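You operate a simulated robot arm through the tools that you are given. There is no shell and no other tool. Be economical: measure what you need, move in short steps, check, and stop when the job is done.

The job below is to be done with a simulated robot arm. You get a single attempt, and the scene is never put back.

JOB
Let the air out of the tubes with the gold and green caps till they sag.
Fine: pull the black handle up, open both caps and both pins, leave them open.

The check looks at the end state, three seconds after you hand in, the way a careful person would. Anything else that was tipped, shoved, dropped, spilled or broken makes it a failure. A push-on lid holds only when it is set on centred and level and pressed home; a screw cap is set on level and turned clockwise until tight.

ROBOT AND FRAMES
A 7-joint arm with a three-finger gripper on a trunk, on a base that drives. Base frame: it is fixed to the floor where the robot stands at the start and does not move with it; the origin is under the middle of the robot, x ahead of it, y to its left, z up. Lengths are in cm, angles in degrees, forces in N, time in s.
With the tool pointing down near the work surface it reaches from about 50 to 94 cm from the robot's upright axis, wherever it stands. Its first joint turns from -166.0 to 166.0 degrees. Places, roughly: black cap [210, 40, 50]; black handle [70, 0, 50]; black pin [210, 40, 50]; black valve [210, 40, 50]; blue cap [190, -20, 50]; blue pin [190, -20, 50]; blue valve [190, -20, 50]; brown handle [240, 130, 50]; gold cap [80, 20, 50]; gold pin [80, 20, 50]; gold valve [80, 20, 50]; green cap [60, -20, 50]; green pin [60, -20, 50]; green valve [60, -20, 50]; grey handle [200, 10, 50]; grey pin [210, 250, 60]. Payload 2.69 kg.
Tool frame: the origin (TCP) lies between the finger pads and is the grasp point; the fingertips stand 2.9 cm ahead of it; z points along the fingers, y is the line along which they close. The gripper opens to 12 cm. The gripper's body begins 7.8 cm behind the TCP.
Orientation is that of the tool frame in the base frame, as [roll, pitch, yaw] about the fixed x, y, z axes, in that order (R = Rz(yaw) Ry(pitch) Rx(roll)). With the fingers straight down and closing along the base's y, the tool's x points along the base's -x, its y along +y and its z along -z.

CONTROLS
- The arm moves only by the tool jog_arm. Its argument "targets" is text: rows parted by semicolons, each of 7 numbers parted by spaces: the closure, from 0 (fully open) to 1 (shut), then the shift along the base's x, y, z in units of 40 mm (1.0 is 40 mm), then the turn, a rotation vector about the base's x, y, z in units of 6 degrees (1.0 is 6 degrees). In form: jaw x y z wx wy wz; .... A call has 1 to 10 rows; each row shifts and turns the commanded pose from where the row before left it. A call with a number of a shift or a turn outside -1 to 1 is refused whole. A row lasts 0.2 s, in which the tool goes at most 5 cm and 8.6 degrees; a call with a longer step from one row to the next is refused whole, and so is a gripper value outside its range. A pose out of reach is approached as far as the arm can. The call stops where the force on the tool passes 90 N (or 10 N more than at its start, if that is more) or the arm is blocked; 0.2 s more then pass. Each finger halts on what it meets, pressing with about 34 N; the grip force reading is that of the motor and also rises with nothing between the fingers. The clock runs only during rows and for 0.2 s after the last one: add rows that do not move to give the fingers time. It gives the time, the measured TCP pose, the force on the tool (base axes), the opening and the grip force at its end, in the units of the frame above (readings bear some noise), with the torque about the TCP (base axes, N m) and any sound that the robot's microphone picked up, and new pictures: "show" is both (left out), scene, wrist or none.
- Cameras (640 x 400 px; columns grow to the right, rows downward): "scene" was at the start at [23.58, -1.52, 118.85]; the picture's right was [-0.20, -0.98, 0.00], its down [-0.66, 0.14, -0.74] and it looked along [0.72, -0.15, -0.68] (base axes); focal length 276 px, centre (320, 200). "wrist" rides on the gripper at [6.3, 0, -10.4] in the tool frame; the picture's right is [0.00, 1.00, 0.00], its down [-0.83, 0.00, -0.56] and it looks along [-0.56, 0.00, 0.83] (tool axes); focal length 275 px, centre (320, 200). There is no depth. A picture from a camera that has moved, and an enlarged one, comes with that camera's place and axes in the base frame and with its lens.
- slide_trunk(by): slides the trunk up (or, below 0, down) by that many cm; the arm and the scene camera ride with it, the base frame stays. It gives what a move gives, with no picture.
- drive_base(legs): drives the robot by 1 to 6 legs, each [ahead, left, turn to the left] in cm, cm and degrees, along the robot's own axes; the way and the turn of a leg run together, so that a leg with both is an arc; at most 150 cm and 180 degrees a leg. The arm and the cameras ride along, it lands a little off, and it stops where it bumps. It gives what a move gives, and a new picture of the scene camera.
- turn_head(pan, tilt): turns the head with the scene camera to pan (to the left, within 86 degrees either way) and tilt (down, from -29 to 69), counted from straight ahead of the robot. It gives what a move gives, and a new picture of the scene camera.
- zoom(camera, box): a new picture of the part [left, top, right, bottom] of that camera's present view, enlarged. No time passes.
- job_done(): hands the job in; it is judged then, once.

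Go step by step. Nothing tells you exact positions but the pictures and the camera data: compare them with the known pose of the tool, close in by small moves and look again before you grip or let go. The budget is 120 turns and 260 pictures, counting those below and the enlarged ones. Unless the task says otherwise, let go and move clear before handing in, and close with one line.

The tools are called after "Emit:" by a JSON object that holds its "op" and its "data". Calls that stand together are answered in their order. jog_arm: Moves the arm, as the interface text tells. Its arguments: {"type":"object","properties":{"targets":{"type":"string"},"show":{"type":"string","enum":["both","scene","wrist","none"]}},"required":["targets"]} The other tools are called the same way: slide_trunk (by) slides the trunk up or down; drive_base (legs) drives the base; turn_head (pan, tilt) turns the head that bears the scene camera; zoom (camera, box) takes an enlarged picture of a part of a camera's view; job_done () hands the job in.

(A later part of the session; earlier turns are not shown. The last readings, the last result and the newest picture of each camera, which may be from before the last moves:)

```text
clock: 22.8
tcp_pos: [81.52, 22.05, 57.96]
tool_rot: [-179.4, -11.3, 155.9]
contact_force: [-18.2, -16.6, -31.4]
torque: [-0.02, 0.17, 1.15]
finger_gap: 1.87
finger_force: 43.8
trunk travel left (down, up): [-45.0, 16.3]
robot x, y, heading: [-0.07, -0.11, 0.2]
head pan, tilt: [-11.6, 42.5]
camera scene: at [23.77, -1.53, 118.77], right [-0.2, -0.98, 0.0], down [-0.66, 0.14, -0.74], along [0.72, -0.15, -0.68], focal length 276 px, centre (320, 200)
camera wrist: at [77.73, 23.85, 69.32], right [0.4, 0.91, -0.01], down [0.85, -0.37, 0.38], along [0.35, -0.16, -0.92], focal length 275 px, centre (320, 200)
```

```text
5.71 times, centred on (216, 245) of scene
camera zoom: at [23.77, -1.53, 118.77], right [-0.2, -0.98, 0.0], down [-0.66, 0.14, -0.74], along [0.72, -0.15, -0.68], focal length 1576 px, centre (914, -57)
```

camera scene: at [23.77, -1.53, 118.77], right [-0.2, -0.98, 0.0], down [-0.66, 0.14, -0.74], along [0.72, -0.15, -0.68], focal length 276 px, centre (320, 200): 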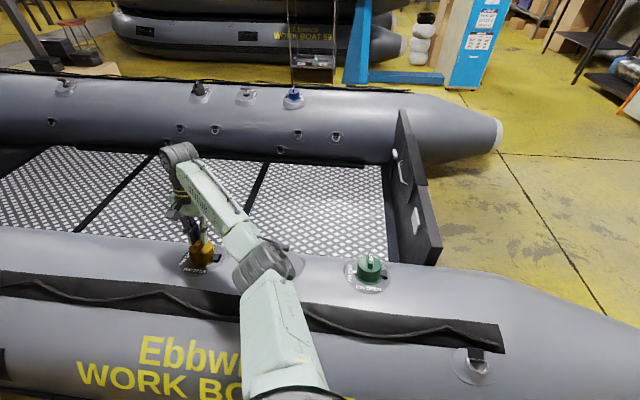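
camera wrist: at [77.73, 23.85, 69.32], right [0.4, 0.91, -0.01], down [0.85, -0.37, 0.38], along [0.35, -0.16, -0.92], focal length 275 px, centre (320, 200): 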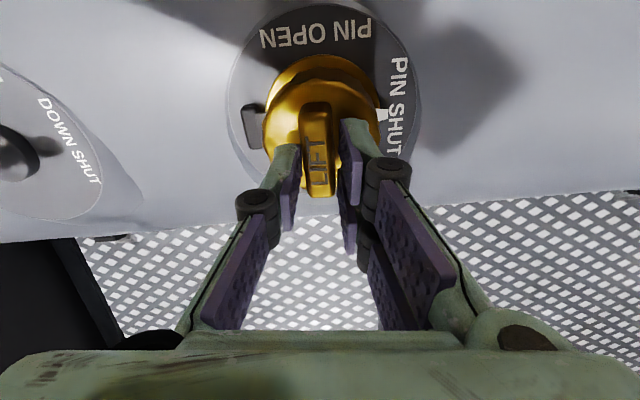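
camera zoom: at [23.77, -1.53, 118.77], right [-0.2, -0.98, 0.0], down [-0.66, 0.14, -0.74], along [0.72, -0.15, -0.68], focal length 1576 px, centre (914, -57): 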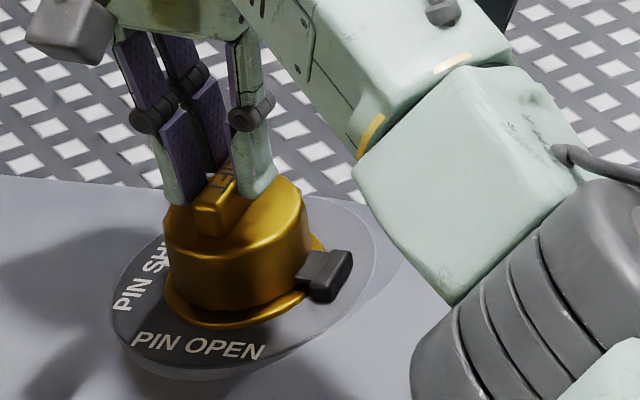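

The pull drags the tool toward the black tab, so the cap is hinged there. I'll follow the arc, rotating the tool 6 degrees per step about the hinge line.

Emit:
{"op": "jog_arm", "data": {"targets": "1 -0.114 -0.171 -0.184 0.9 -0.39 -0.19;1 -0.07 -0.2 0.084 0.9 -0.39 -0.19;1 -0.077 -0.206 0.062 0.9 -0.39 -0.19;1 0 0 0 0 0 0"}}

Emit:
{"op": "zoom", "data": {"camera": "scene", "box": [160, 210, 272, 280]}}

```text
clock: 23.8
tcp_pos: [80.76, 19.84, 58.73]
tool_rot: [161.6, -10.3, 155.7]
contact_force: [36.2, -1.8, 17.6]
torque: [0.26, -1.15, 1.11]
finger_gap: 1.8
finger_force: 43.8
trunk travel left (down, up): [-45.0, 16.3]
robot x, y, heading: [-0.15, -0.26, 0.1]
head pan, tilt: [-11.6, 42.5]
camera scene: at [23.58, -1.56, 118.89], right [-0.2, -0.98, 0.0], down [-0.66, 0.14, -0.74], along [0.72, -0.15, -0.68], focal length 276 px, centre (320, 200)
camera wrist: at [75.42, 18.73, 69.57], right [0.44, 0.84, 0.31], down [0.76, -0.53, 0.37], along [0.48, 0.08, -0.87], focal length 275 px, centre (320, 200)
```

scene: 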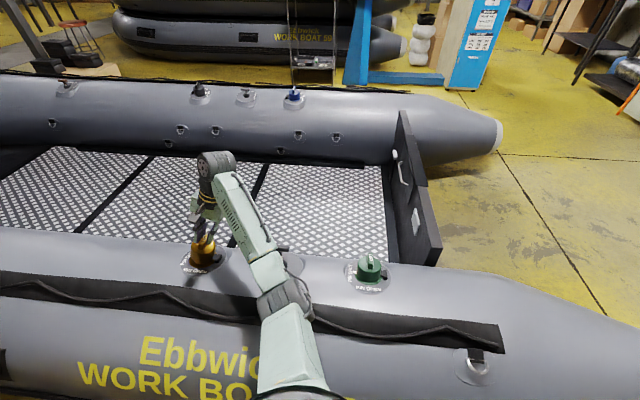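
wrist: 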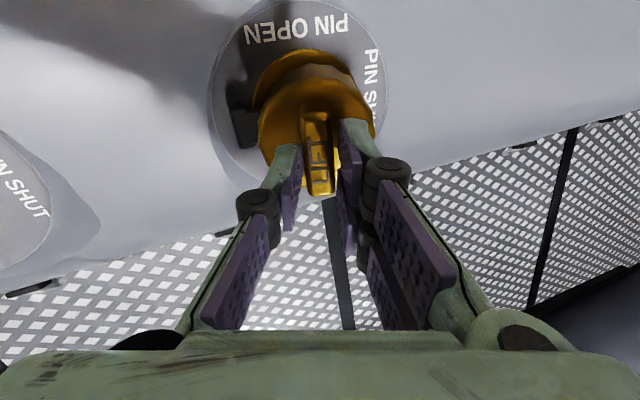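

```text
5.71 times, centred on (216, 245) of scene
camera zoom: at [23.58, -1.56, 118.89], right [-0.2, -0.98, 0.0], down [-0.66, 0.14, -0.74], along [0.72, -0.15, -0.68], focal length 1576 px, centre (914, -57)
```

zoom: 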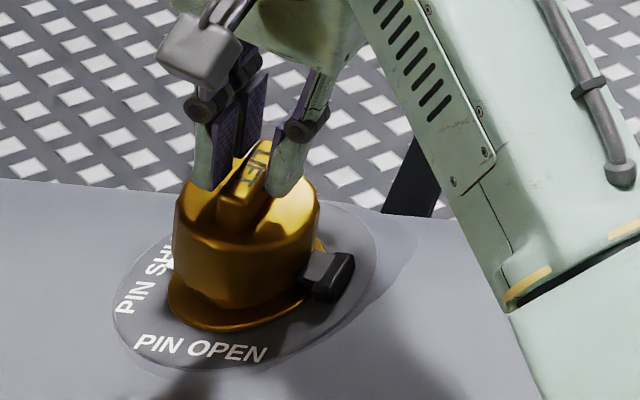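

The cap is swinging open. I'll correct the arc a little (more +x, more up) and go on another 18 degrees.

Emit:
{"op": "jog_arm", "data": {"targets": "1 0.025 -0.23 0.143 0.95 -0.28 -0.17;1 -0.056 -0.237 0.043 0.95 -0.28 -0.17;1 -0.061 -0.239 0.018 0.95 -0.28 -0.17;1 0 0 0 0 0 0"}}

Emit:
{"op": "zoom", "data": {"camera": "scene", "box": [160, 210, 272, 280]}}

```text
clock: 24.8
tcp_pos: [79.95, 17.32, 59.08]
tool_rot: [143.9, -13.1, 156.9]
contact_force: [4.6, -0.4, 6.0]
torque: [-0.09, -1.36, 0.71]
finger_gap: 1.82
finger_force: 43.7
trunk travel left (down, up): [-45.0, 16.3]
robot x, y, heading: [-0.14, -0.09, -0.1]
head pan, tilt: [-11.6, 42.5]
camera scene: at [23.51, -1.52, 118.86], right [-0.2, -0.98, 0.0], down [-0.66, 0.14, -0.74], along [0.72, -0.15, -0.68], focal length 276 px, centre (320, 200)
camera wrist: at [73.73, 13.28, 68.62], right [0.44, 0.69, 0.57], down [0.71, -0.66, 0.25], along [0.55, 0.3, -0.78], focal length 275 px, centre (320, 200)
```

scene: 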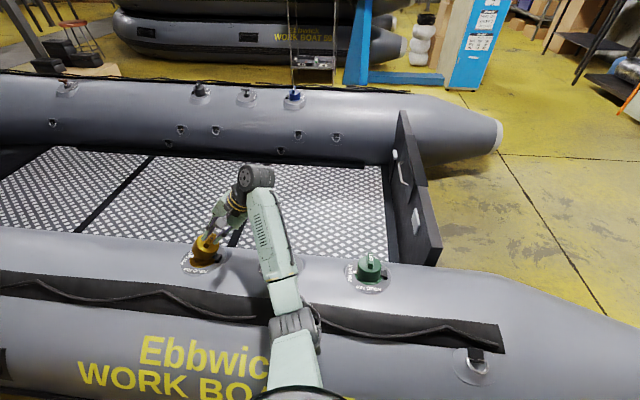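
wrist: 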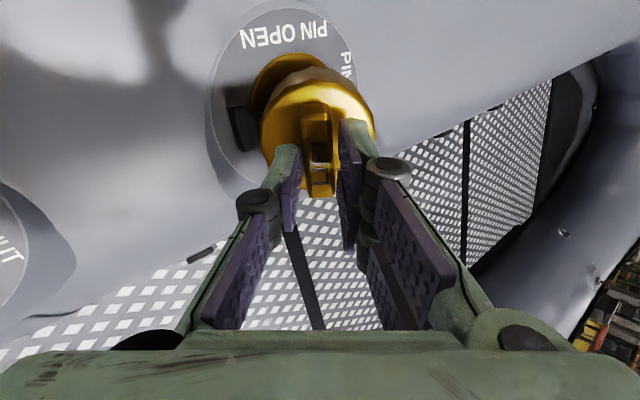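

```text
5.71 times, centred on (216, 245) of scene
camera zoom: at [23.51, -1.52, 118.86], right [-0.2, -0.98, 0.0], down [-0.66, 0.14, -0.74], along [0.72, -0.15, -0.68], focal length 1576 px, centre (914, -57)
```

zoom: 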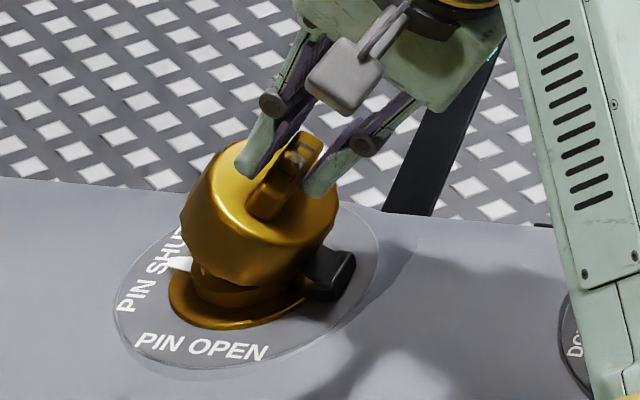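

Now about 36 degrees open with little force. I'll go on 18 more degrees.

Emit:
{"op": "jog_arm", "data": {"targets": "1 -0.06 -0.239 0 0.95 -0.28 -0.17;1 -0.07 -0.235 -0.033 0.95 -0.28 -0.17;1 -0.073 -0.229 -0.058 0.95 -0.28 -0.17;1 0 0 0 0 0 0"}}

Emit:
{"op": "zoom", "data": {"camera": "scene", "box": [160, 200, 288, 280]}}

```text
clock: 25.8
tcp_pos: [79.04, 14.65, 58.41]
tool_rot: [126.0, -15.5, 158.5]
contact_force: [-25.2, 12.3, -11.9]
torque: [-0.31, -0.72, 1.02]
finger_gap: 1.79
finger_force: 43.4
trunk travel left (down, up): [-45.0, 16.3]
robot x, y, heading: [0.27, -0.31, -0.0]
head pan, tilt: [-11.6, 42.5]
camera scene: at [23.57, -1.44, 118.83], right [-0.2, -0.98, 0.0], down [-0.66, 0.14, -0.74], along [0.72, -0.15, -0.68], focal length 276 px, centre (320, 200)
camera wrist: at [71.82, 8.38, 65.92], right [0.41, 0.47, 0.78], down [0.66, -0.74, 0.1], along [0.62, 0.48, -0.62], focal length 275 px, centre (320, 200)
```

scene: 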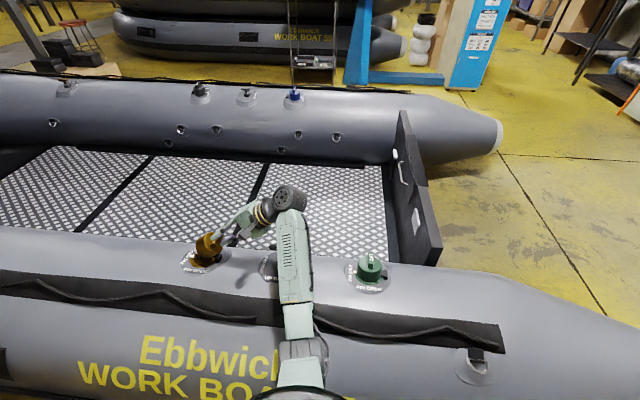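
wrist: 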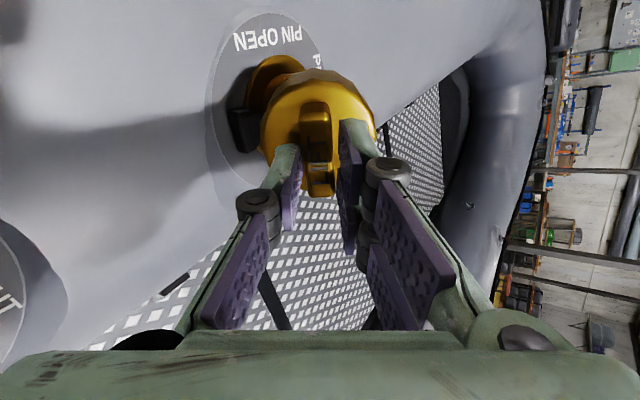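

```text
5.00 times, centred on (224, 240) of scene
camera zoom: at [23.57, -1.44, 118.83], right [-0.2, -0.98, 0.0], down [-0.66, 0.14, -0.74], along [0.72, -0.15, -0.68], focal length 1379 px, centre (800, 0)
```

zoom: 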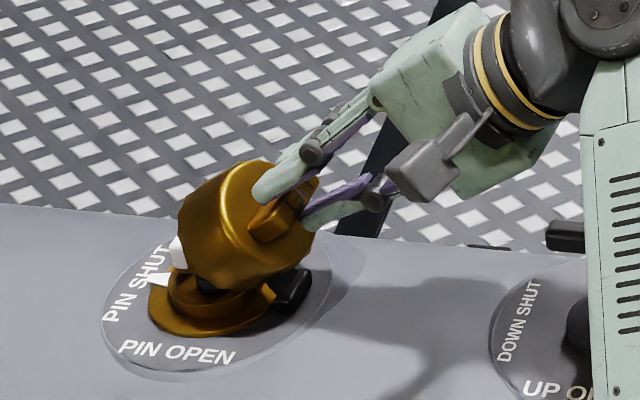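

About 54 degrees open. Two more steps take the cap past its balance point while the wrist stays above the black handle.

Emit:
{"op": "jog_arm", "data": {"targets": "1 -0.05 -0.22 -0.082 0.95 -0.28 -0.17;1 -0.06 -0.21 -0.105 0.95 -0.28 -0.17;1 0 0 0 0 0 0"}}

Emit:
{"op": "zoom", "data": {"camera": "scene", "box": [180, 190, 340, 290]}}

```text
clock: 26.6
tcp_pos: [78.58, 12.87, 57.69]
tool_rot: [113.7, -16.4, 160.0]
contact_force: [-24.6, 20.2, -19.3]
torque: [-0.39, -0.54, 1.21]
finger_gap: 1.82
finger_force: 43.7
trunk travel left (down, up): [-45.0, 16.3]
robot x, y, heading: [-0.02, 0.07, 0.0]
head pan, tilt: [-11.6, 42.5]
camera scene: at [23.66, -1.42, 118.81], right [-0.2, -0.98, 0.0], down [-0.66, 0.14, -0.74], along [0.72, -0.15, -0.68], focal length 276 px, centre (320, 200)
camera wrist: at [70.83, 5.61, 63.37], right [0.38, 0.29, 0.88], down [0.64, -0.77, -0.02], along [0.67, 0.56, -0.48], focal length 275 px, centre (320, 200)
```

scene: 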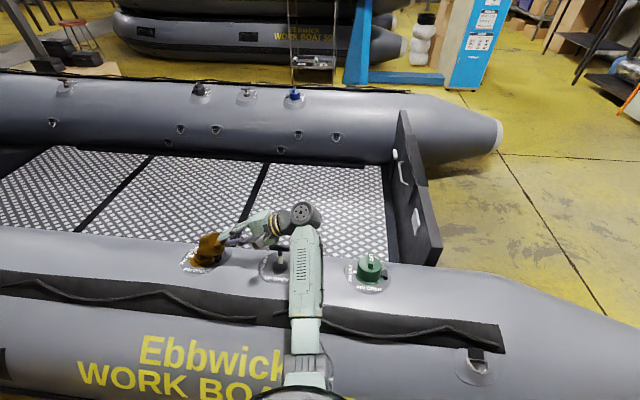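
wrist: 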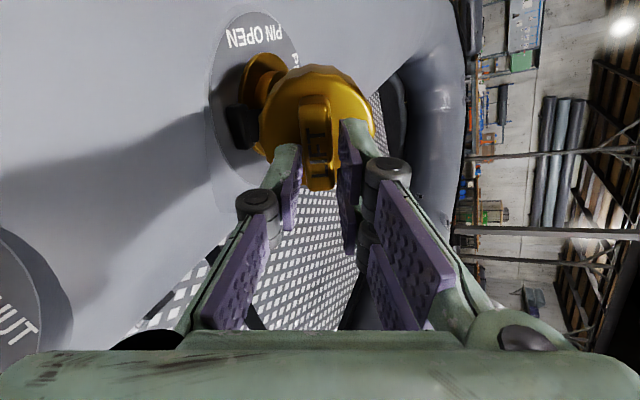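

```text
4.00 times, centred on (260, 240) of scene
camera zoom: at [23.66, -1.42, 118.81], right [-0.2, -0.98, 0.0], down [-0.66, 0.14, -0.74], along [0.72, -0.15, -0.68], focal length 1103 px, centre (560, 40)
```

zoom: 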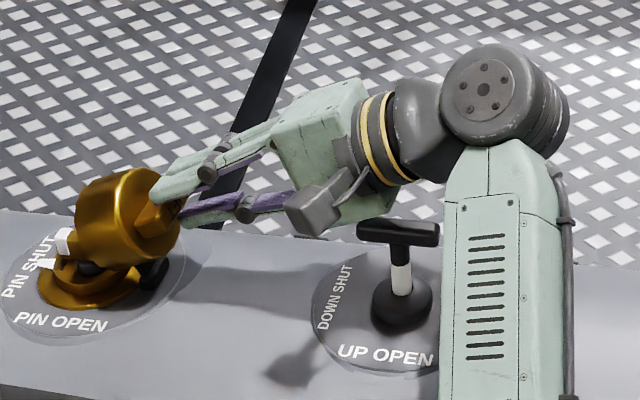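

At about 66 degrees. I'll release and back out along the tool axis, then rise, and see if the cap stays.

Emit:
{"op": "jog_arm", "data": {"targets": "0.55 0 0 0 0 0 0;0.55 0 0 0 0 0 0;0.55 0 0 0 0 0 0;0.55 -0.1 -0.45 0.2 0 0 0;0.55 -0.1 -0.45 0.2 0 0 0;0.55 -0.1 -0.45 0.25 0 0 0;0.55 0 0 0.8 0 0 0;0.55 0 0 0.8 0 0 0;0.55 0 0 0.8 0 0 0"}}

Emit:
{"op": "zoom", "data": {"camera": "scene", "box": [160, 200, 288, 280]}}

```text
clock: 28.6
tcp_pos: [77.65, 7.22, 70.16]
tool_rot: [113.6, -16.1, 159.4]
contact_force: [0.3, 0.5, 0.2]
torque: [-0.01, 0.0, -0.01]
finger_gap: 5.4
finger_force: 0.0
trunk travel left (down, up): [-45.0, 16.3]
robot x, y, heading: [-0.03, 0.07, -0.3]
head pan, tilt: [-11.6, 42.5]
camera scene: at [23.58, -1.52, 118.84], right [-0.2, -0.98, 0.0], down [-0.66, 0.14, -0.74], along [0.72, -0.15, -0.68], focal length 276 px, centre (320, 200)
camera wrist: at [69.7, 0.05, 75.76], right [0.37, 0.28, 0.88], down [0.63, -0.78, -0.01], along [0.68, 0.56, -0.47], focal length 275 px, centre (320, 200)
```

scene: 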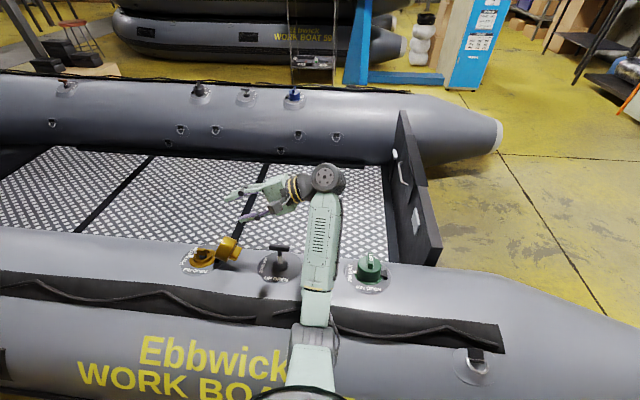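
wrist: 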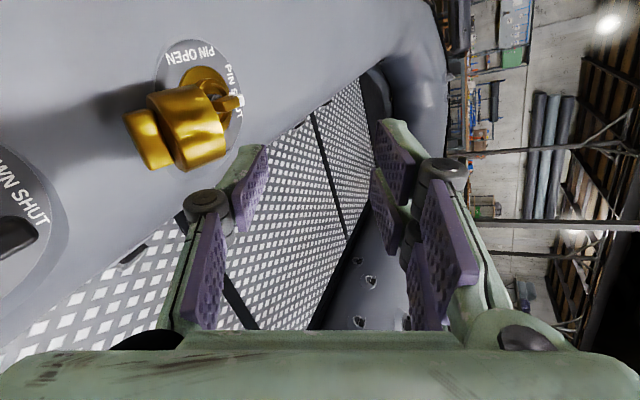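

```text
5.00 times, centred on (224, 240) of scene
camera zoom: at [23.58, -1.52, 118.84], right [-0.2, -0.98, 0.0], down [-0.66, 0.14, -0.74], along [0.72, -0.15, -0.68], focal length 1379 px, centre (800, 0)
```

zoom: 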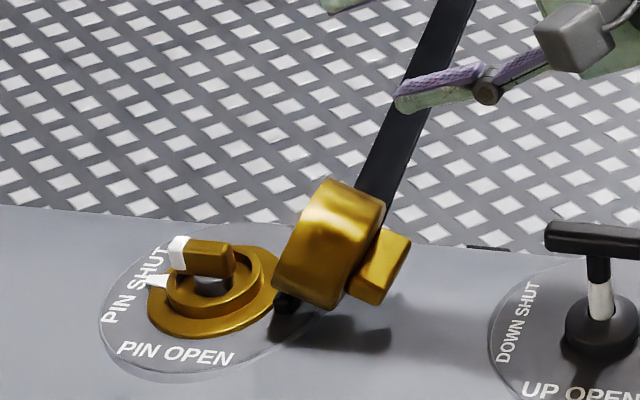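

The cap fell fully open, showing the pin: a lever with a white tip pointing at PIN SHUT. I'll bring the tool upright over it to see better.

Emit:
{"op": "jog_arm", "data": {"targets": "0.55 0.1 0.2 0.1 -0.95 0.29 0.17;0.55 0.1 0.3 0.1 -0.95 0.29 0.17;0.55 0.1 0.4 0 -0.95 0.29 0.17;0.55 0.1 0.4 0 -0.95 0.29 0.17;0.55 0.1 0.4 0 -0.95 0.29 0.17;0.55 0.1 0.4 0 -0.95 0.29 0.17;0.55 0.1 0.4 0 -0.95 0.29 0.17;0.55 0.1 0.4 0 -0.95 0.29 0.17;0.55 0.1 0.4 0 -0.95 0.29 0.17;0.55 0.1 0.4 0 -0.95 0.29 0.17", "show": "none"}}

Emit:
{"op": "jog_arm", "data": {"targets": "0.55 0 0 -0.5 -0.9 0.3 0.1;0.55 0 0 -0.5 0 0 0;0.55 0 0 0 0 0 0"}}

Emit:
{"op": "zoom", "data": {"camera": "scene", "box": [170, 225, 250, 275]}}

```text
clock: 30.8
tcp_pos: [81.65, 21.89, 71.06]
tool_rot: [174.5, -9.8, 155.5]
contact_force: [0.0, 0.4, -0.3]
torque: [-0.01, -0.03, 0.02]
finger_gap: 5.39
finger_force: 0.1
trunk travel left (down, up): [-45.0, 16.3]
robot x, y, heading: [-0.27, -0.21, 0.2]
head pan, tilt: [-11.6, 42.5]
```

```text
clock: 31.6
tcp_pos: [81.73, 21.98, 67.01]
tool_rot: [-179.8, -9.3, 155.3]
contact_force: [-1.2, 0.1, 0.3]
torque: [0.02, 0.02, 0.01]
finger_gap: 5.41
finger_force: 0.1
trunk travel left (down, up): [-45.0, 16.3]
robot x, y, heading: [-0.25, -0.47, -0.0]
head pan, tilt: [-11.6, 42.5]
camera scene: at [23.59, -1.52, 118.85], right [-0.2, -0.98, 0.0], down [-0.66, 0.14, -0.74], along [0.72, -0.15, -0.68], focal length 276 px, centre (320, 200)
camera wrist: at [77.56, 23.95, 78.16], right [0.41, 0.91, 0.0], down [0.83, -0.38, 0.42], along [0.38, -0.17, -0.91], focal length 275 px, centre (320, 200)
```

scene: 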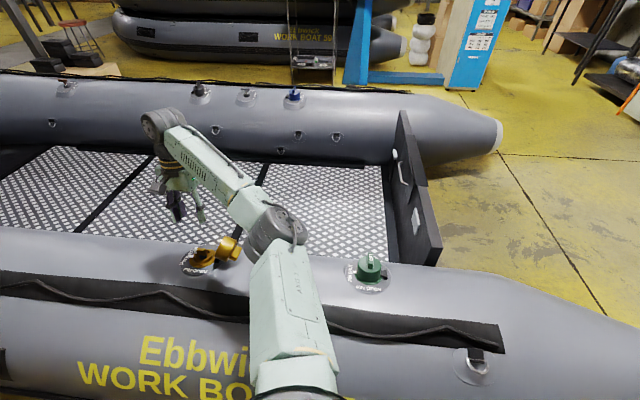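
wrist: 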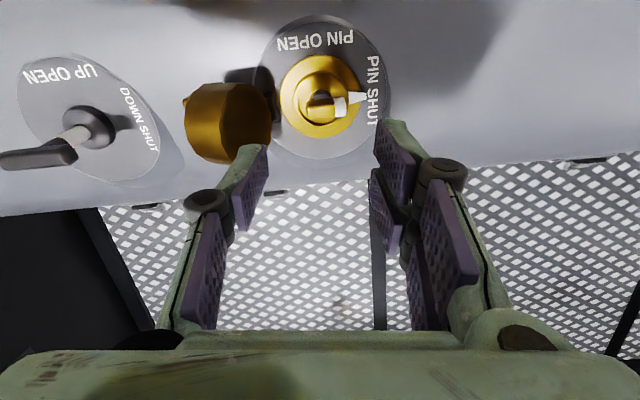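

```text
8.00 times, centred on (210, 250) of scene
camera zoom: at [23.59, -1.52, 118.85], right [-0.2, -0.98, 0.0], down [-0.66, 0.14, -0.74], along [0.72, -0.15, -0.68], focal length 2207 px, centre (1200, -200)
```

zoom: 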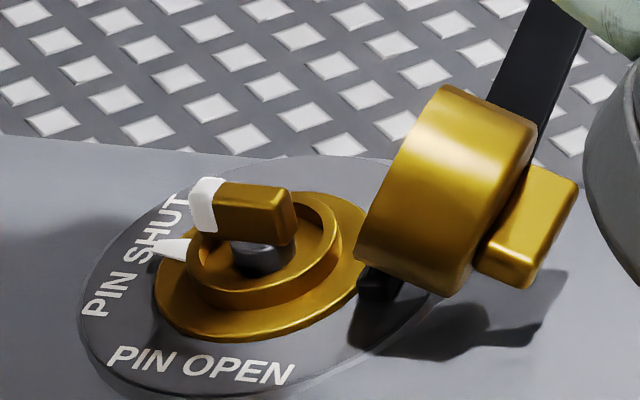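

Emit:
{"op": "zoom", "data": {"camera": "wrist", "box": [240, 10, 400, 160]}}

```text
2.67 times, centred on (320, 85) of wrist
camera zoom: at [77.56, 23.95, 78.16], right [0.41, 0.91, 0.0], down [0.83, -0.38, 0.42], along [0.38, -0.17, -0.91], focal length 734 px, centre (320, 507)
```

zoom: 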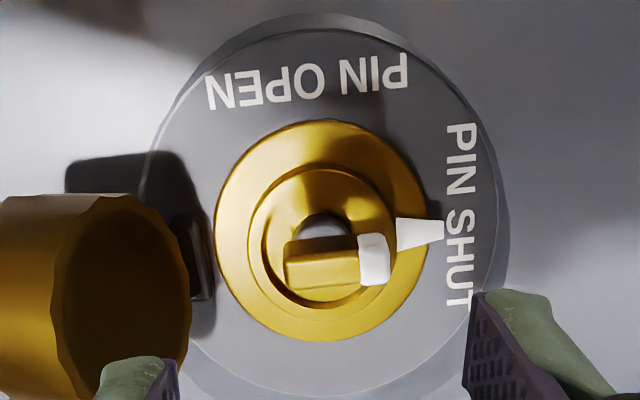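

The pin is a short bar with a white end, near [80.4, 23.2, 51.5], to be turned counterclockwise by 90 degrees to PIN OPEN. I'll rotate the tool -90 degrees so the fingers straddle it across.

Emit:
{"op": "jog_arm", "data": {"targets": "0.55 0 0.03 0 -0.17 0.08 -0.98;0.55 0 0.03 0 -0.17 0.08 -0.98;0.55 0 0.03 0 -0.17 0.08 -0.98;0.55 0 0.03 0 -0.17 0.08 -0.98;0.55 0 0.03 0 -0.17 0.08 -0.98;0.55 0 0 0 -0.17 0.08 -0.98;0.55 0 0 0 -0.17 0.08 -0.98;0.55 0 0 0 -0.17 0.08 -0.98;0.55 0 0 0 -0.17 0.08 -0.98;0.55 0 0 0 -0.17 0.08 -0.98", "show": "none"}}

Emit:
{"op": "jog_arm", "data": {"targets": "0.55 0 0 0 -0.17 0.08 -0.98;0.55 0 0 0 -0.17 0.08 -0.98;0.55 0 0 0 -0.17 0.08 -0.98;0.55 0 0 -0.5 -0.17 0.08 -0.98;0.55 0 0 -0.5 -0.17 0.08 -0.98;0.55 0 0 0 0 0 0"}}

Emit:
{"op": "zoom", "data": {"camera": "scene", "box": [160, 210, 272, 280]}}

```text
clock: 33.8
tcp_pos: [81.62, 22.6, 67.04]
tool_rot: [-170.4, -3.8, 95.1]
contact_force: [0.1, 0.4, -0.6]
torque: [0.06, 0.0, -0.02]
finger_gap: 5.42
finger_force: 0.1
trunk travel left (down, up): [-45.0, 16.3]
robot x, y, heading: [-0.01, 0.38, -0.2]
head pan, tilt: [-11.6, 42.5]
```

```text
clock: 35.2
tcp_pos: [81.64, 22.58, 62.96]
tool_rot: [-169.0, 1.5, 65.6]
contact_force: [0.5, 0.3, 0.4]
torque: [0.0, 0.04, 0.01]
finger_gap: 5.41
finger_force: 0.1
trunk travel left (down, up): [-45.0, 16.3]
robot x, y, heading: [-0.01, 0.11, -0.1]
head pan, tilt: [-11.6, 42.5]
camera scene: at [23.58, -1.52, 118.85], right [-0.2, -0.98, 0.0], down [-0.66, 0.14, -0.74], along [0.72, -0.15, -0.68], focal length 276 px, centre (320, 200)
camera wrist: at [86.17, 27.81, 73.01], right [0.89, -0.4, -0.19], down [-0.24, -0.79, 0.57], along [-0.38, -0.46, -0.8], focal length 275 px, centre (320, 200)
```

scene: 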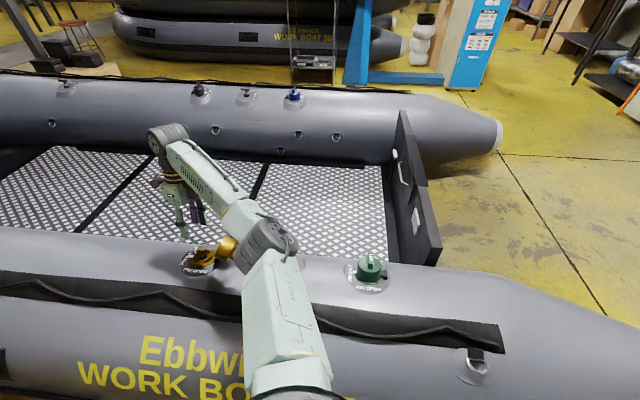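
wrist: 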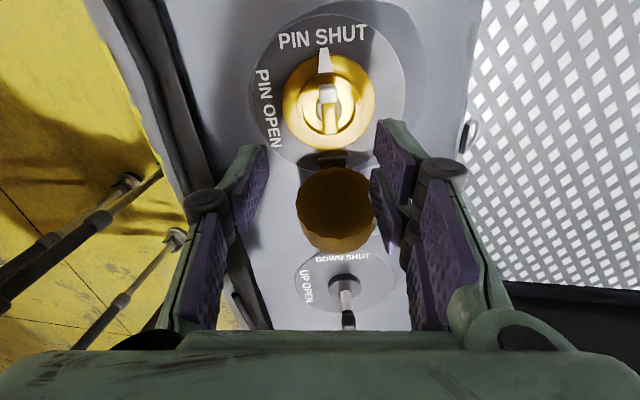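

```text
5.71 times, centred on (216, 245) of scene
camera zoom: at [23.58, -1.52, 118.85], right [-0.2, -0.98, 0.0], down [-0.66, 0.14, -0.74], along [0.72, -0.15, -0.68], focal length 1576 px, centre (914, -57)
```

zoom: 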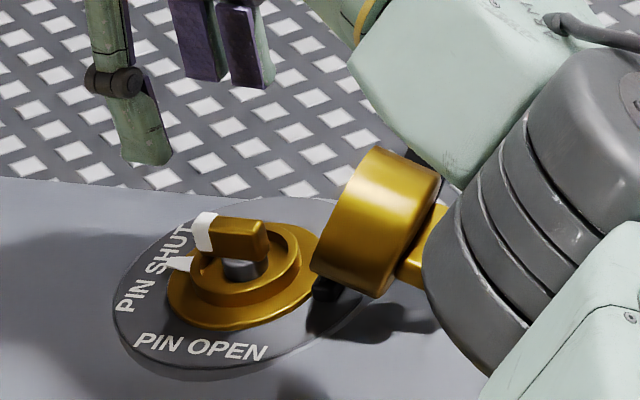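

The fingers line up across the pin bar, with the bar about 0.7 cm toward +w. I'll correct that and descend 6 cm, then look again.

Emit:
{"op": "jog_arm", "data": {"targets": "0.6 -0.03 0.017 -0.5 0 0 0;0.6 -0.03 0.017 -0.5 0 0 0;0.6 -0.03 0.017 -0.5 0 0 0;0.6 0 0 0 0 0 0"}}

Emit:
{"op": "zoom", "data": {"camera": "scene", "box": [160, 210, 272, 280]}}

Emit:
{"op": "zoom", "data": {"camera": "wrist", "box": [220, 50, 420, 175]}}

```text
clock: 36.2
tcp_pos: [81.17, 22.75, 57.06]
tool_rot: [-168.9, 1.5, 65.7]
contact_force: [0.3, 0.5, -0.1]
torque: [0.02, 0.0, 0.01]
finger_gap: 4.8
finger_force: 0.1
trunk travel left (down, up): [-45.0, 16.3]
robot x, y, heading: [-0.13, -0.41, 0.1]
head pan, tilt: [-11.6, 42.5]
camera scene: at [23.59, -1.52, 118.85], right [-0.2, -0.98, 0.0], down [-0.66, 0.14, -0.74], along [0.72, -0.15, -0.68], focal length 276 px, centre (320, 200)
camera wrist: at [85.75, 28.02, 67.01], right [0.89, -0.4, -0.19], down [-0.23, -0.79, 0.57], along [-0.38, -0.46, -0.8], focal length 275 px, centre (320, 200)
```

scene: 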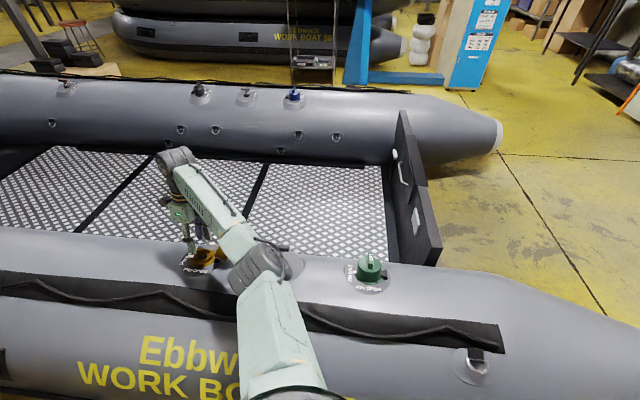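
wrist: 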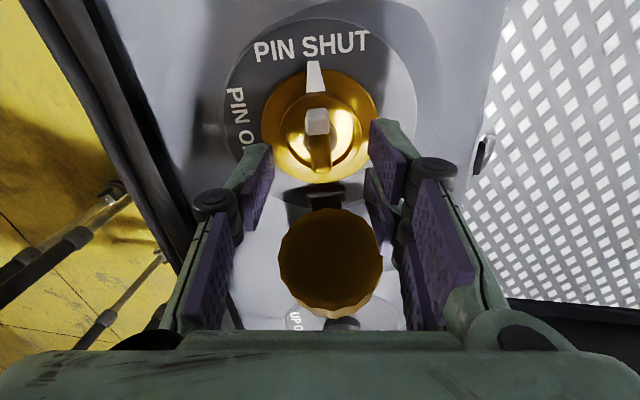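

```text
5.71 times, centred on (216, 245) of scene
camera zoom: at [23.59, -1.52, 118.85], right [-0.2, -0.98, 0.0], down [-0.66, 0.14, -0.74], along [0.72, -0.15, -0.68], focal length 1576 px, centre (914, -57)
```

zoom: 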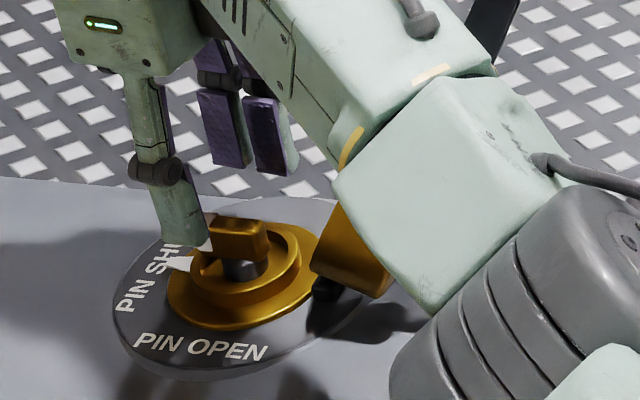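

```text
3.20 times, centred on (320, 112) of wrist
camera zoom: at [85.75, 28.02, 67.01], right [0.89, -0.4, -0.19], down [-0.23, -0.79, 0.57], along [-0.38, -0.46, -0.8], focal length 881 px, centre (320, 480)
```

zoom: 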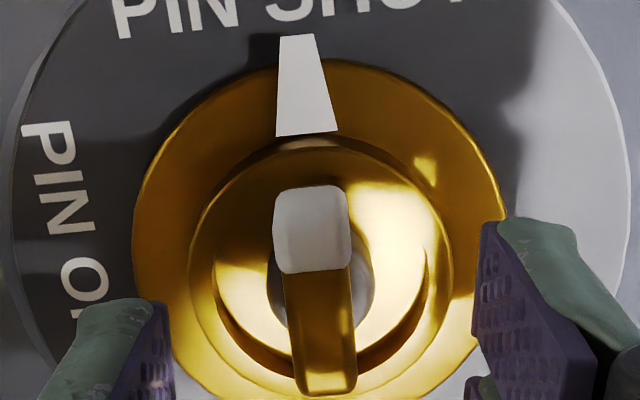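

Alignment is good, the bar being 3.5 to 5 cm ahead of the TCP. I'll go down 1.6 cm and look.

Emit:
{"op": "jog_arm", "data": {"targets": "0.6 -0.03 0.02 -0.2 0 0 0;0.6 -0.03 0.02 -0.2 0 0 0;0.6 0 0 0 0 0 0", "show": "wrist"}}

Emit:
{"op": "zoom", "data": {"camera": "scene", "box": [170, 225, 250, 275]}}

```text
clock: 37.0
tcp_pos: [80.93, 22.91, 55.38]
tool_rot: [-168.9, 1.5, 65.8]
contact_force: [-0.3, 0.2, 0.2]
torque: [-0.01, -0.03, -0.02]
finger_gap: 4.78
finger_force: 0.0
trunk travel left (down, up): [-45.0, 16.3]
robot x, y, heading: [0.01, -0.31, -0.1]
head pan, tilt: [-11.6, 42.5]
camera wrist: at [85.52, 28.21, 65.4], right [0.89, -0.4, -0.19], down [-0.23, -0.79, 0.57], along [-0.38, -0.46, -0.8], focal length 275 px, centre (320, 200)
```

wrist: 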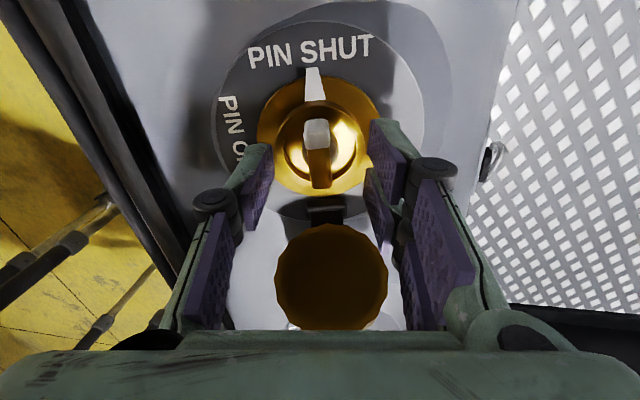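

```text
8.00 times, centred on (210, 250) of scene
camera zoom: at [23.58, -1.52, 118.85], right [-0.2, -0.98, 0.0], down [-0.66, 0.14, -0.74], along [0.72, -0.15, -0.68], focal length 2207 px, centre (1200, -200)
```

zoom: 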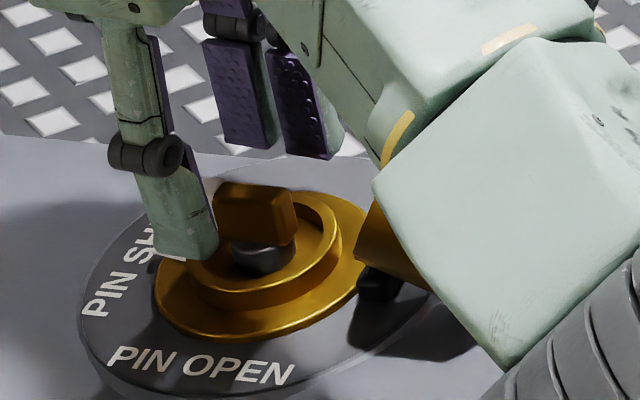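

All views agree: the pin bar is at [80.3, 23.25, 51.95], 3.5 cm straight ahead of the TCP. I'll go down 1.2 cm and close on it.

Emit:
{"op": "jog_arm", "data": {"targets": "0.6 -0.05 0.025 -0.29 0 0 0;0.6 0 0 0 0 0 0;0.95 0 0 0 0 0 0;0.95 0 0 0 0 0 0;0.95 0 0 0 0 0 0;0.95 0 0 0 0 0 0", "show": "wrist"}}

Emit:
{"op": "zoom", "data": {"camera": "scene", "box": [170, 225, 250, 275]}}

```text
clock: 38.4
tcp_pos: [80.87, 23.11, 54.26]
tool_rot: [-168.8, 1.5, 65.8]
contact_force: [-3.8, -0.6, -0.7]
torque: [0.18, 0.01, 0.78]
finger_gap: 1.45
finger_force: 35.0
trunk travel left (down, up): [-45.0, 16.3]
robot x, y, heading: [0.34, 0.2, -0.3]
head pan, tilt: [-11.6, 42.5]
camera wrist: at [85.32, 28.36, 64.22], right [0.9, -0.4, -0.19], down [-0.23, -0.79, 0.57], along [-0.38, -0.46, -0.8], focal length 275 px, centre (320, 200)
```

wrist: 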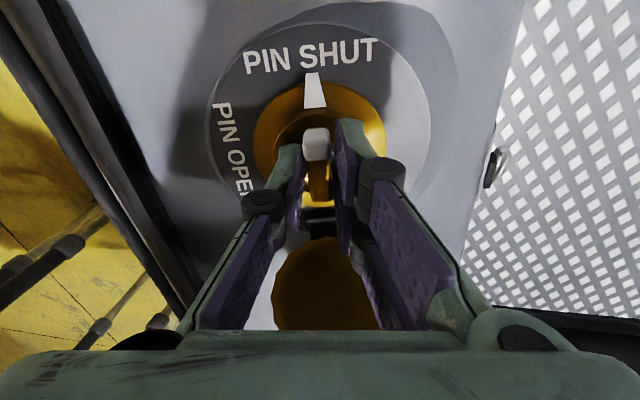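

```text
8.00 times, centred on (210, 250) of scene
camera zoom: at [23.57, -1.52, 118.85], right [-0.2, -0.98, 0.0], down [-0.66, 0.14, -0.74], along [0.72, -0.15, -0.68], focal length 2207 px, centre (1200, -200)
```

zoom: 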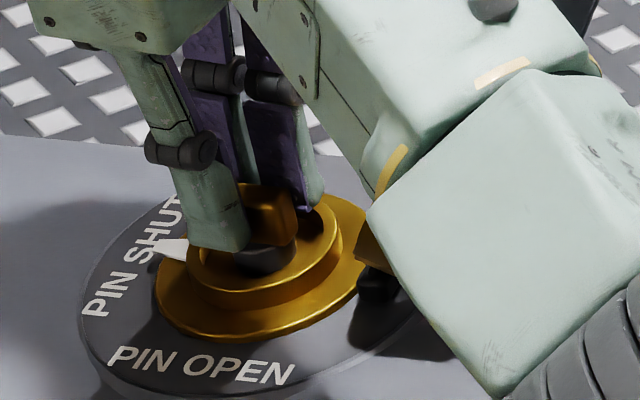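

The pin is gripped at 1.45 cm. I'll twist counterclockwise 30 degrees as a trial.

Emit:
{"op": "jog_arm", "data": {"targets": "1 0 0 0 0.17 -0.08 0.98;1 0 0 0 0.17 -0.08 0.98;1 0 0 0 0.17 -0.08 0.98;1 0 0 0 0.17 -0.08 0.98;1 0 0 0 0.17 -0.08 0.98;1 0 0 0 0 0 0", "show": "wrist"}}

Emit:
{"op": "zoom", "data": {"camera": "scene", "box": [170, 225, 250, 275]}}

```text
clock: 39.8
tcp_pos: [80.58, 23.25, 54.26]
tool_rot: [-169.9, -3.9, 95.5]
contact_force: [-40.6, 8.1, 2.0]
torque: [0.93, 1.02, -0.35]
finger_gap: 1.21
finger_force: 39.0
trunk travel left (down, up): [-45.0, 16.3]
robot x, y, heading: [-0.38, 0.22, -0.0]
head pan, tilt: [-11.6, 42.5]
camera wrist: at [81.79, 29.0, 64.87], right [0.98, 0.11, -0.17], down [0.18, -0.85, 0.49], along [-0.09, -0.51, -0.86], focal length 275 px, centre (320, 200)
```

wrist: 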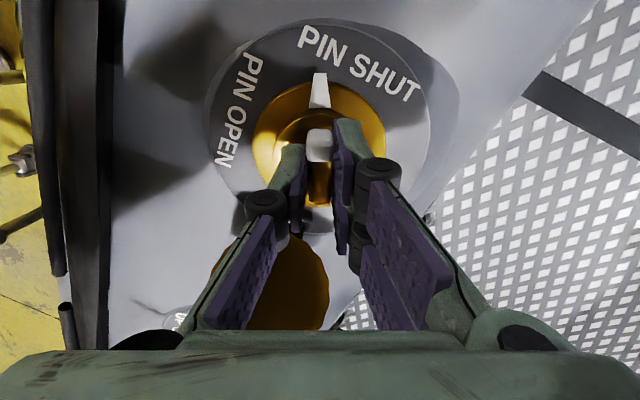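

```text
8.00 times, centred on (210, 250) of scene
camera zoom: at [23.46, -1.5, 118.87], right [-0.2, -0.98, 0.0], down [-0.66, 0.14, -0.74], along [0.72, -0.15, -0.68], focal length 2207 px, centre (1200, -200)
```

zoom: 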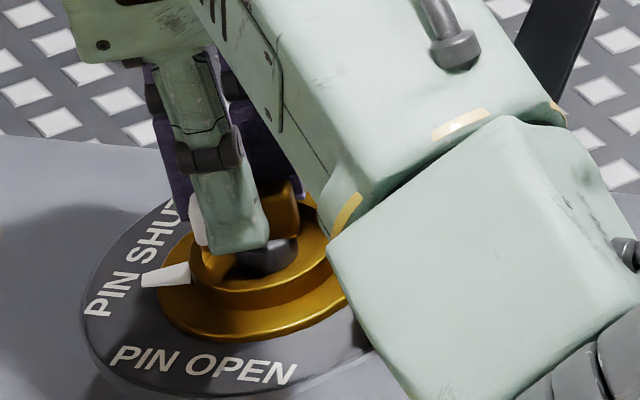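

The white pointer turns with the pin. I'll shift slightly to -x to relieve the side force and continue.

Emit:
{"op": "jog_arm", "data": {"targets": "1 -0.1 0.02 0 0.17 -0.08 0.98;1 0 0 0 0.17 -0.08 0.98;1 0 0 0 0.17 -0.08 0.98;1 0 0 0 0.17 -0.08 0.98;1 0 0 0 0.17 -0.08 0.98;1 0 0 0 0 0 0", "show": "wrist"}}

Emit:
{"op": "zoom", "data": {"camera": "scene", "box": [170, 225, 250, 275]}}

```text
clock: 41.2
tcp_pos: [80.29, 23.02, 54.29]
tool_rot: [-174.0, -8.0, 125.3]
contact_force: [-38.4, 0.7, 3.3]
torque: [0.57, 1.34, -0.18]
finger_gap: 1.22
finger_force: 38.8
trunk travel left (down, up): [-45.0, 16.3]
robot x, y, heading: [0.42, -0.25, 0.1]
head pan, tilt: [-11.6, 42.5]
camera wrist: at [78.35, 27.67, 65.4], right [0.8, 0.59, -0.1], down [0.57, -0.7, 0.43], along [0.18, -0.4, -0.9], focal length 275 px, centre (320, 200)
```

wrist: 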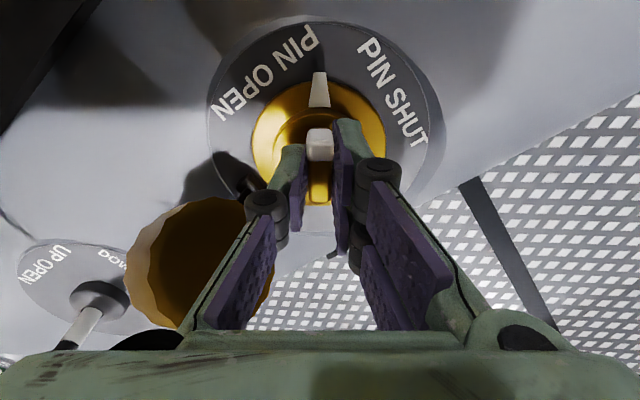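

```text
8.00 times, centred on (210, 250) of scene
camera zoom: at [23.46, -1.54, 118.88], right [-0.2, -0.98, 0.0], down [-0.66, 0.14, -0.74], along [0.72, -0.15, -0.68], focal length 2207 px, centre (1200, -200)
```

zoom: 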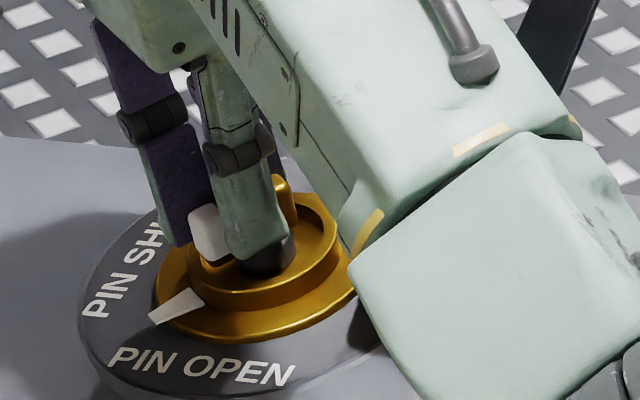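

At about 60 degrees, with the pointer nearing PIN OPEN. I'll continue another 24 degrees with a small -x shift.

Emit:
{"op": "jog_arm", "data": {"targets": "1 -0.08 0 0 0.17 -0.08 0.98;1 -0.02 0 0 0.17 -0.08 0.98;1 0 0 0 0.17 -0.08 0.98;1 0 0 0 0.17 -0.08 0.98;1 0 0 0 0 0 0", "show": "wrist"}}

Emit:
{"op": "zoom", "data": {"camera": "scene", "box": [170, 225, 250, 275]}}

```text
clock: 42.4
tcp_pos: [80.12, 22.77, 54.31]
tool_rot: [-178.6, -9.1, 149.1]
contact_force: [-14.5, -14.7, 6.4]
torque: [0.1, 1.22, -0.05]
finger_gap: 1.2
finger_force: 39.1
trunk travel left (down, up): [-45.0, 16.3]
robot x, y, heading: [-0.04, 0.04, 0.2]
head pan, tilt: [-11.6, 42.5]
camera wrist: at [76.29, 25.48, 65.57], right [0.51, 0.86, -0.02], down [0.79, -0.45, 0.42], along [0.35, -0.23, -0.91], focal length 275 px, centre (320, 200)
```

wrist: 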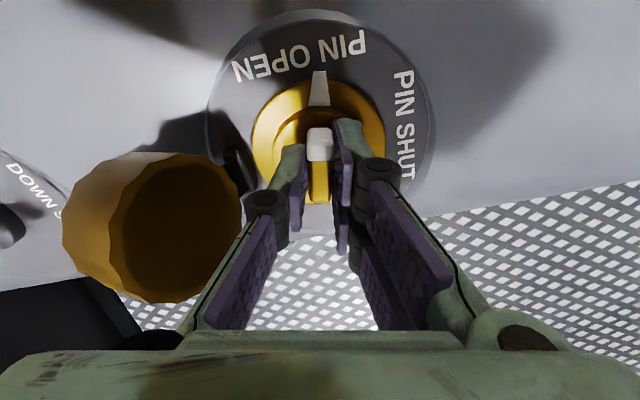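

```text
8.00 times, centred on (210, 250) of scene
camera zoom: at [23.5, -1.61, 118.87], right [-0.2, -0.98, 0.0], down [-0.66, 0.14, -0.74], along [0.72, -0.15, -0.68], focal length 2207 px, centre (1200, -200)
```

zoom: 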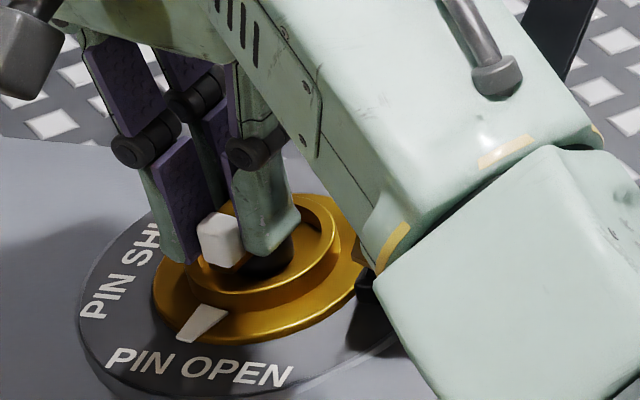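

At about 84 degrees. I'll turn 12 more to reach the stop.

Emit:
{"op": "jog_arm", "data": {"targets": "1 -0.03 -0.03 0 0.17 -0.08 0.98;1 0 0 0 0.17 -0.08 0.98;1 0 0 0 0 0 0", "show": "wrist"}}

Emit:
{"op": "zoom", "data": {"camera": "scene", "box": [170, 225, 250, 275]}}

```text
clock: 43.2
tcp_pos: [79.98, 22.71, 54.44]
tool_rot: [179.0, -9.1, 161.2]
contact_force: [-2.2, -22.1, 8.2]
torque: [-0.26, 1.06, 0.01]
finger_gap: 1.18
finger_force: 39.2
trunk travel left (down, up): [-45.0, 16.3]
robot x, y, heading: [-0.27, 0.19, -0.0]
head pan, tilt: [-11.6, 42.5]
camera wrist: at [75.64, 24.11, 65.56], right [0.32, 0.95, 0.02], down [0.86, -0.3, 0.42], along [0.4, -0.12, -0.91], focal length 275 px, centre (320, 200)
```

wrist: 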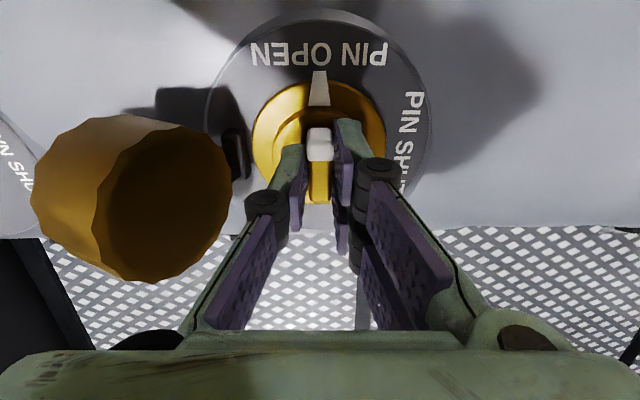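

```text
8.00 times, centred on (210, 250) of scene
camera zoom: at [23.53, -1.62, 118.87], right [-0.2, -0.98, 0.0], down [-0.66, 0.14, -0.74], along [0.72, -0.15, -0.68], focal length 2207 px, centre (1200, -200)
```

zoom: 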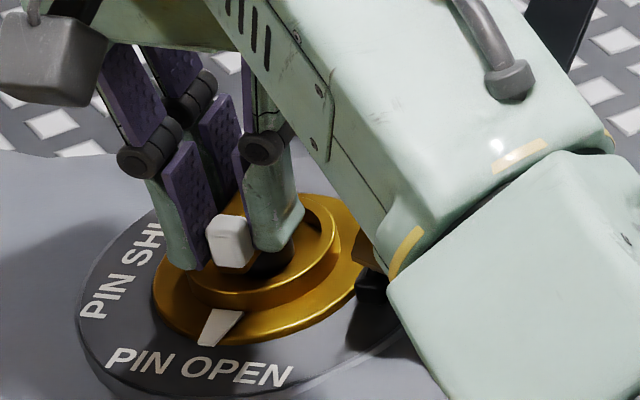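

The pointer sits at PIN OPEN. I'll try a few degrees more to feel for a stop.

Emit:
{"op": "jog_arm", "data": {"targets": "1 0 -0.04 0 0.17 -0.08 0.98;1 0 0 0 0 0 0;1 0 0 0 0 0 0", "show": "wrist"}}

```text
clock: 44.0
tcp_pos: [79.94, 22.88, 54.47]
tool_rot: [177.8, -8.8, 167.3]
contact_force: [-4.9, -19.3, 12.1]
torque: [-0.64, 0.27, -0.88]
finger_gap: 1.41
finger_force: 40.7
trunk travel left (down, up): [-45.0, 16.3]
robot x, y, heading: [0.01, 0.1, 0.0]
head pan, tilt: [-11.6, 42.5]
camera wrist: at [75.39, 23.45, 65.56], right [0.22, 0.97, 0.04], down [0.88, -0.22, 0.42], along [0.42, -0.06, -0.91], focal length 275 px, centre (320, 200)
```

wrist: 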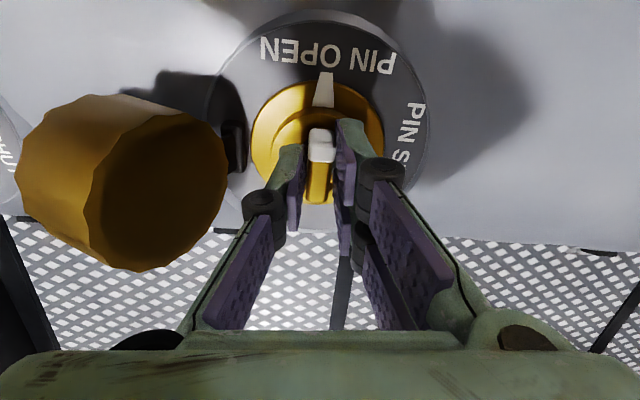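

The stop is felt and the pin is at PIN OPEN. I'll let go and rise.

Emit:
{"op": "jog_arm", "data": {"targets": "0.68 0 0 0 0 0 0;0.68 0 0 0 0 0 0;0.68 0 0 0 0 0 0;0.68 0.1 -0.03 0.6 0 0 0;0.68 0.16 -0.06 0.9 0 0 0;0.68 0.16 -0.06 0.9 0 0 0;0.68 0 0 0.9 0 0 0;0.68 0 0 0 0 0 0"}}

Emit:
{"op": "zoom", "data": {"camera": "scene", "box": [160, 210, 272, 280]}}

Emit:
{"op": "zoom", "data": {"camera": "scene", "box": [330, 235, 410, 305]}}

```text
clock: 45.8
tcp_pos: [81.58, 22.42, 67.48]
tool_rot: [177.9, -8.9, 167.4]
contact_force: [0.8, -0.3, 0.7]
torque: [-0.02, -0.01, -0.04]
finger_gap: 3.84
finger_force: 0.0
trunk travel left (down, up): [-45.0, 16.3]
robot x, y, heading: [-0.32, 0.02, 0.3]
head pan, tilt: [-11.6, 42.5]
camera scene: at [23.57, -1.52, 118.85], right [-0.2, -0.98, 0.0], down [-0.66, 0.14, -0.74], along [0.72, -0.15, -0.68], focal length 276 px, centre (320, 200)
camera wrist: at [77.02, 23.03, 78.63], right [0.22, 0.97, 0.04], down [0.88, -0.21, 0.42], along [0.42, -0.06, -0.91], focal length 275 px, centre (320, 200)
```

scene: 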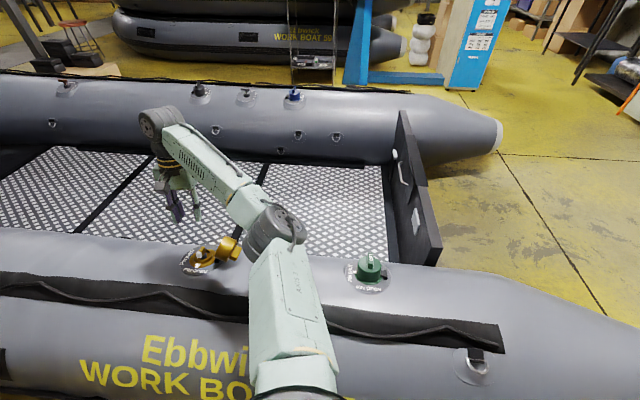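
wrist: 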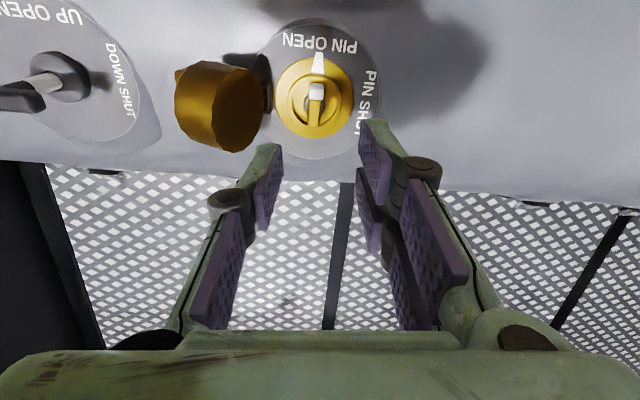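

```text
5.71 times, centred on (216, 245) of scene
camera zoom: at [23.57, -1.52, 118.85], right [-0.2, -0.98, 0.0], down [-0.66, 0.14, -0.74], along [0.72, -0.15, -0.68], focal length 1576 px, centre (914, -57)
```

zoom: 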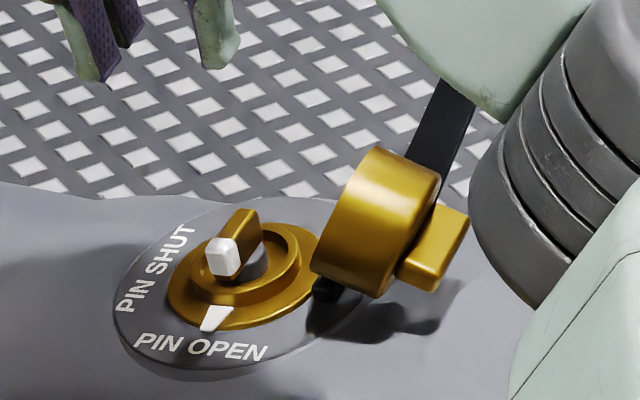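

```text
5.71 times, centred on (370, 270) of scene
camera zoom: at [23.57, -1.52, 118.85], right [-0.2, -0.98, 0.0], down [-0.66, 0.14, -0.74], along [0.72, -0.15, -0.68], focal length 1576 px, centre (34, -200)
```

zoom: 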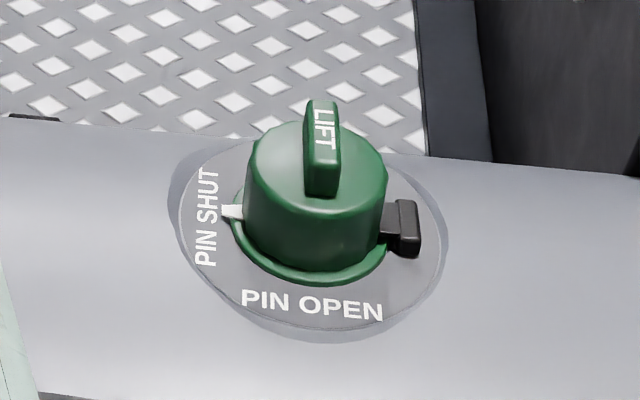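

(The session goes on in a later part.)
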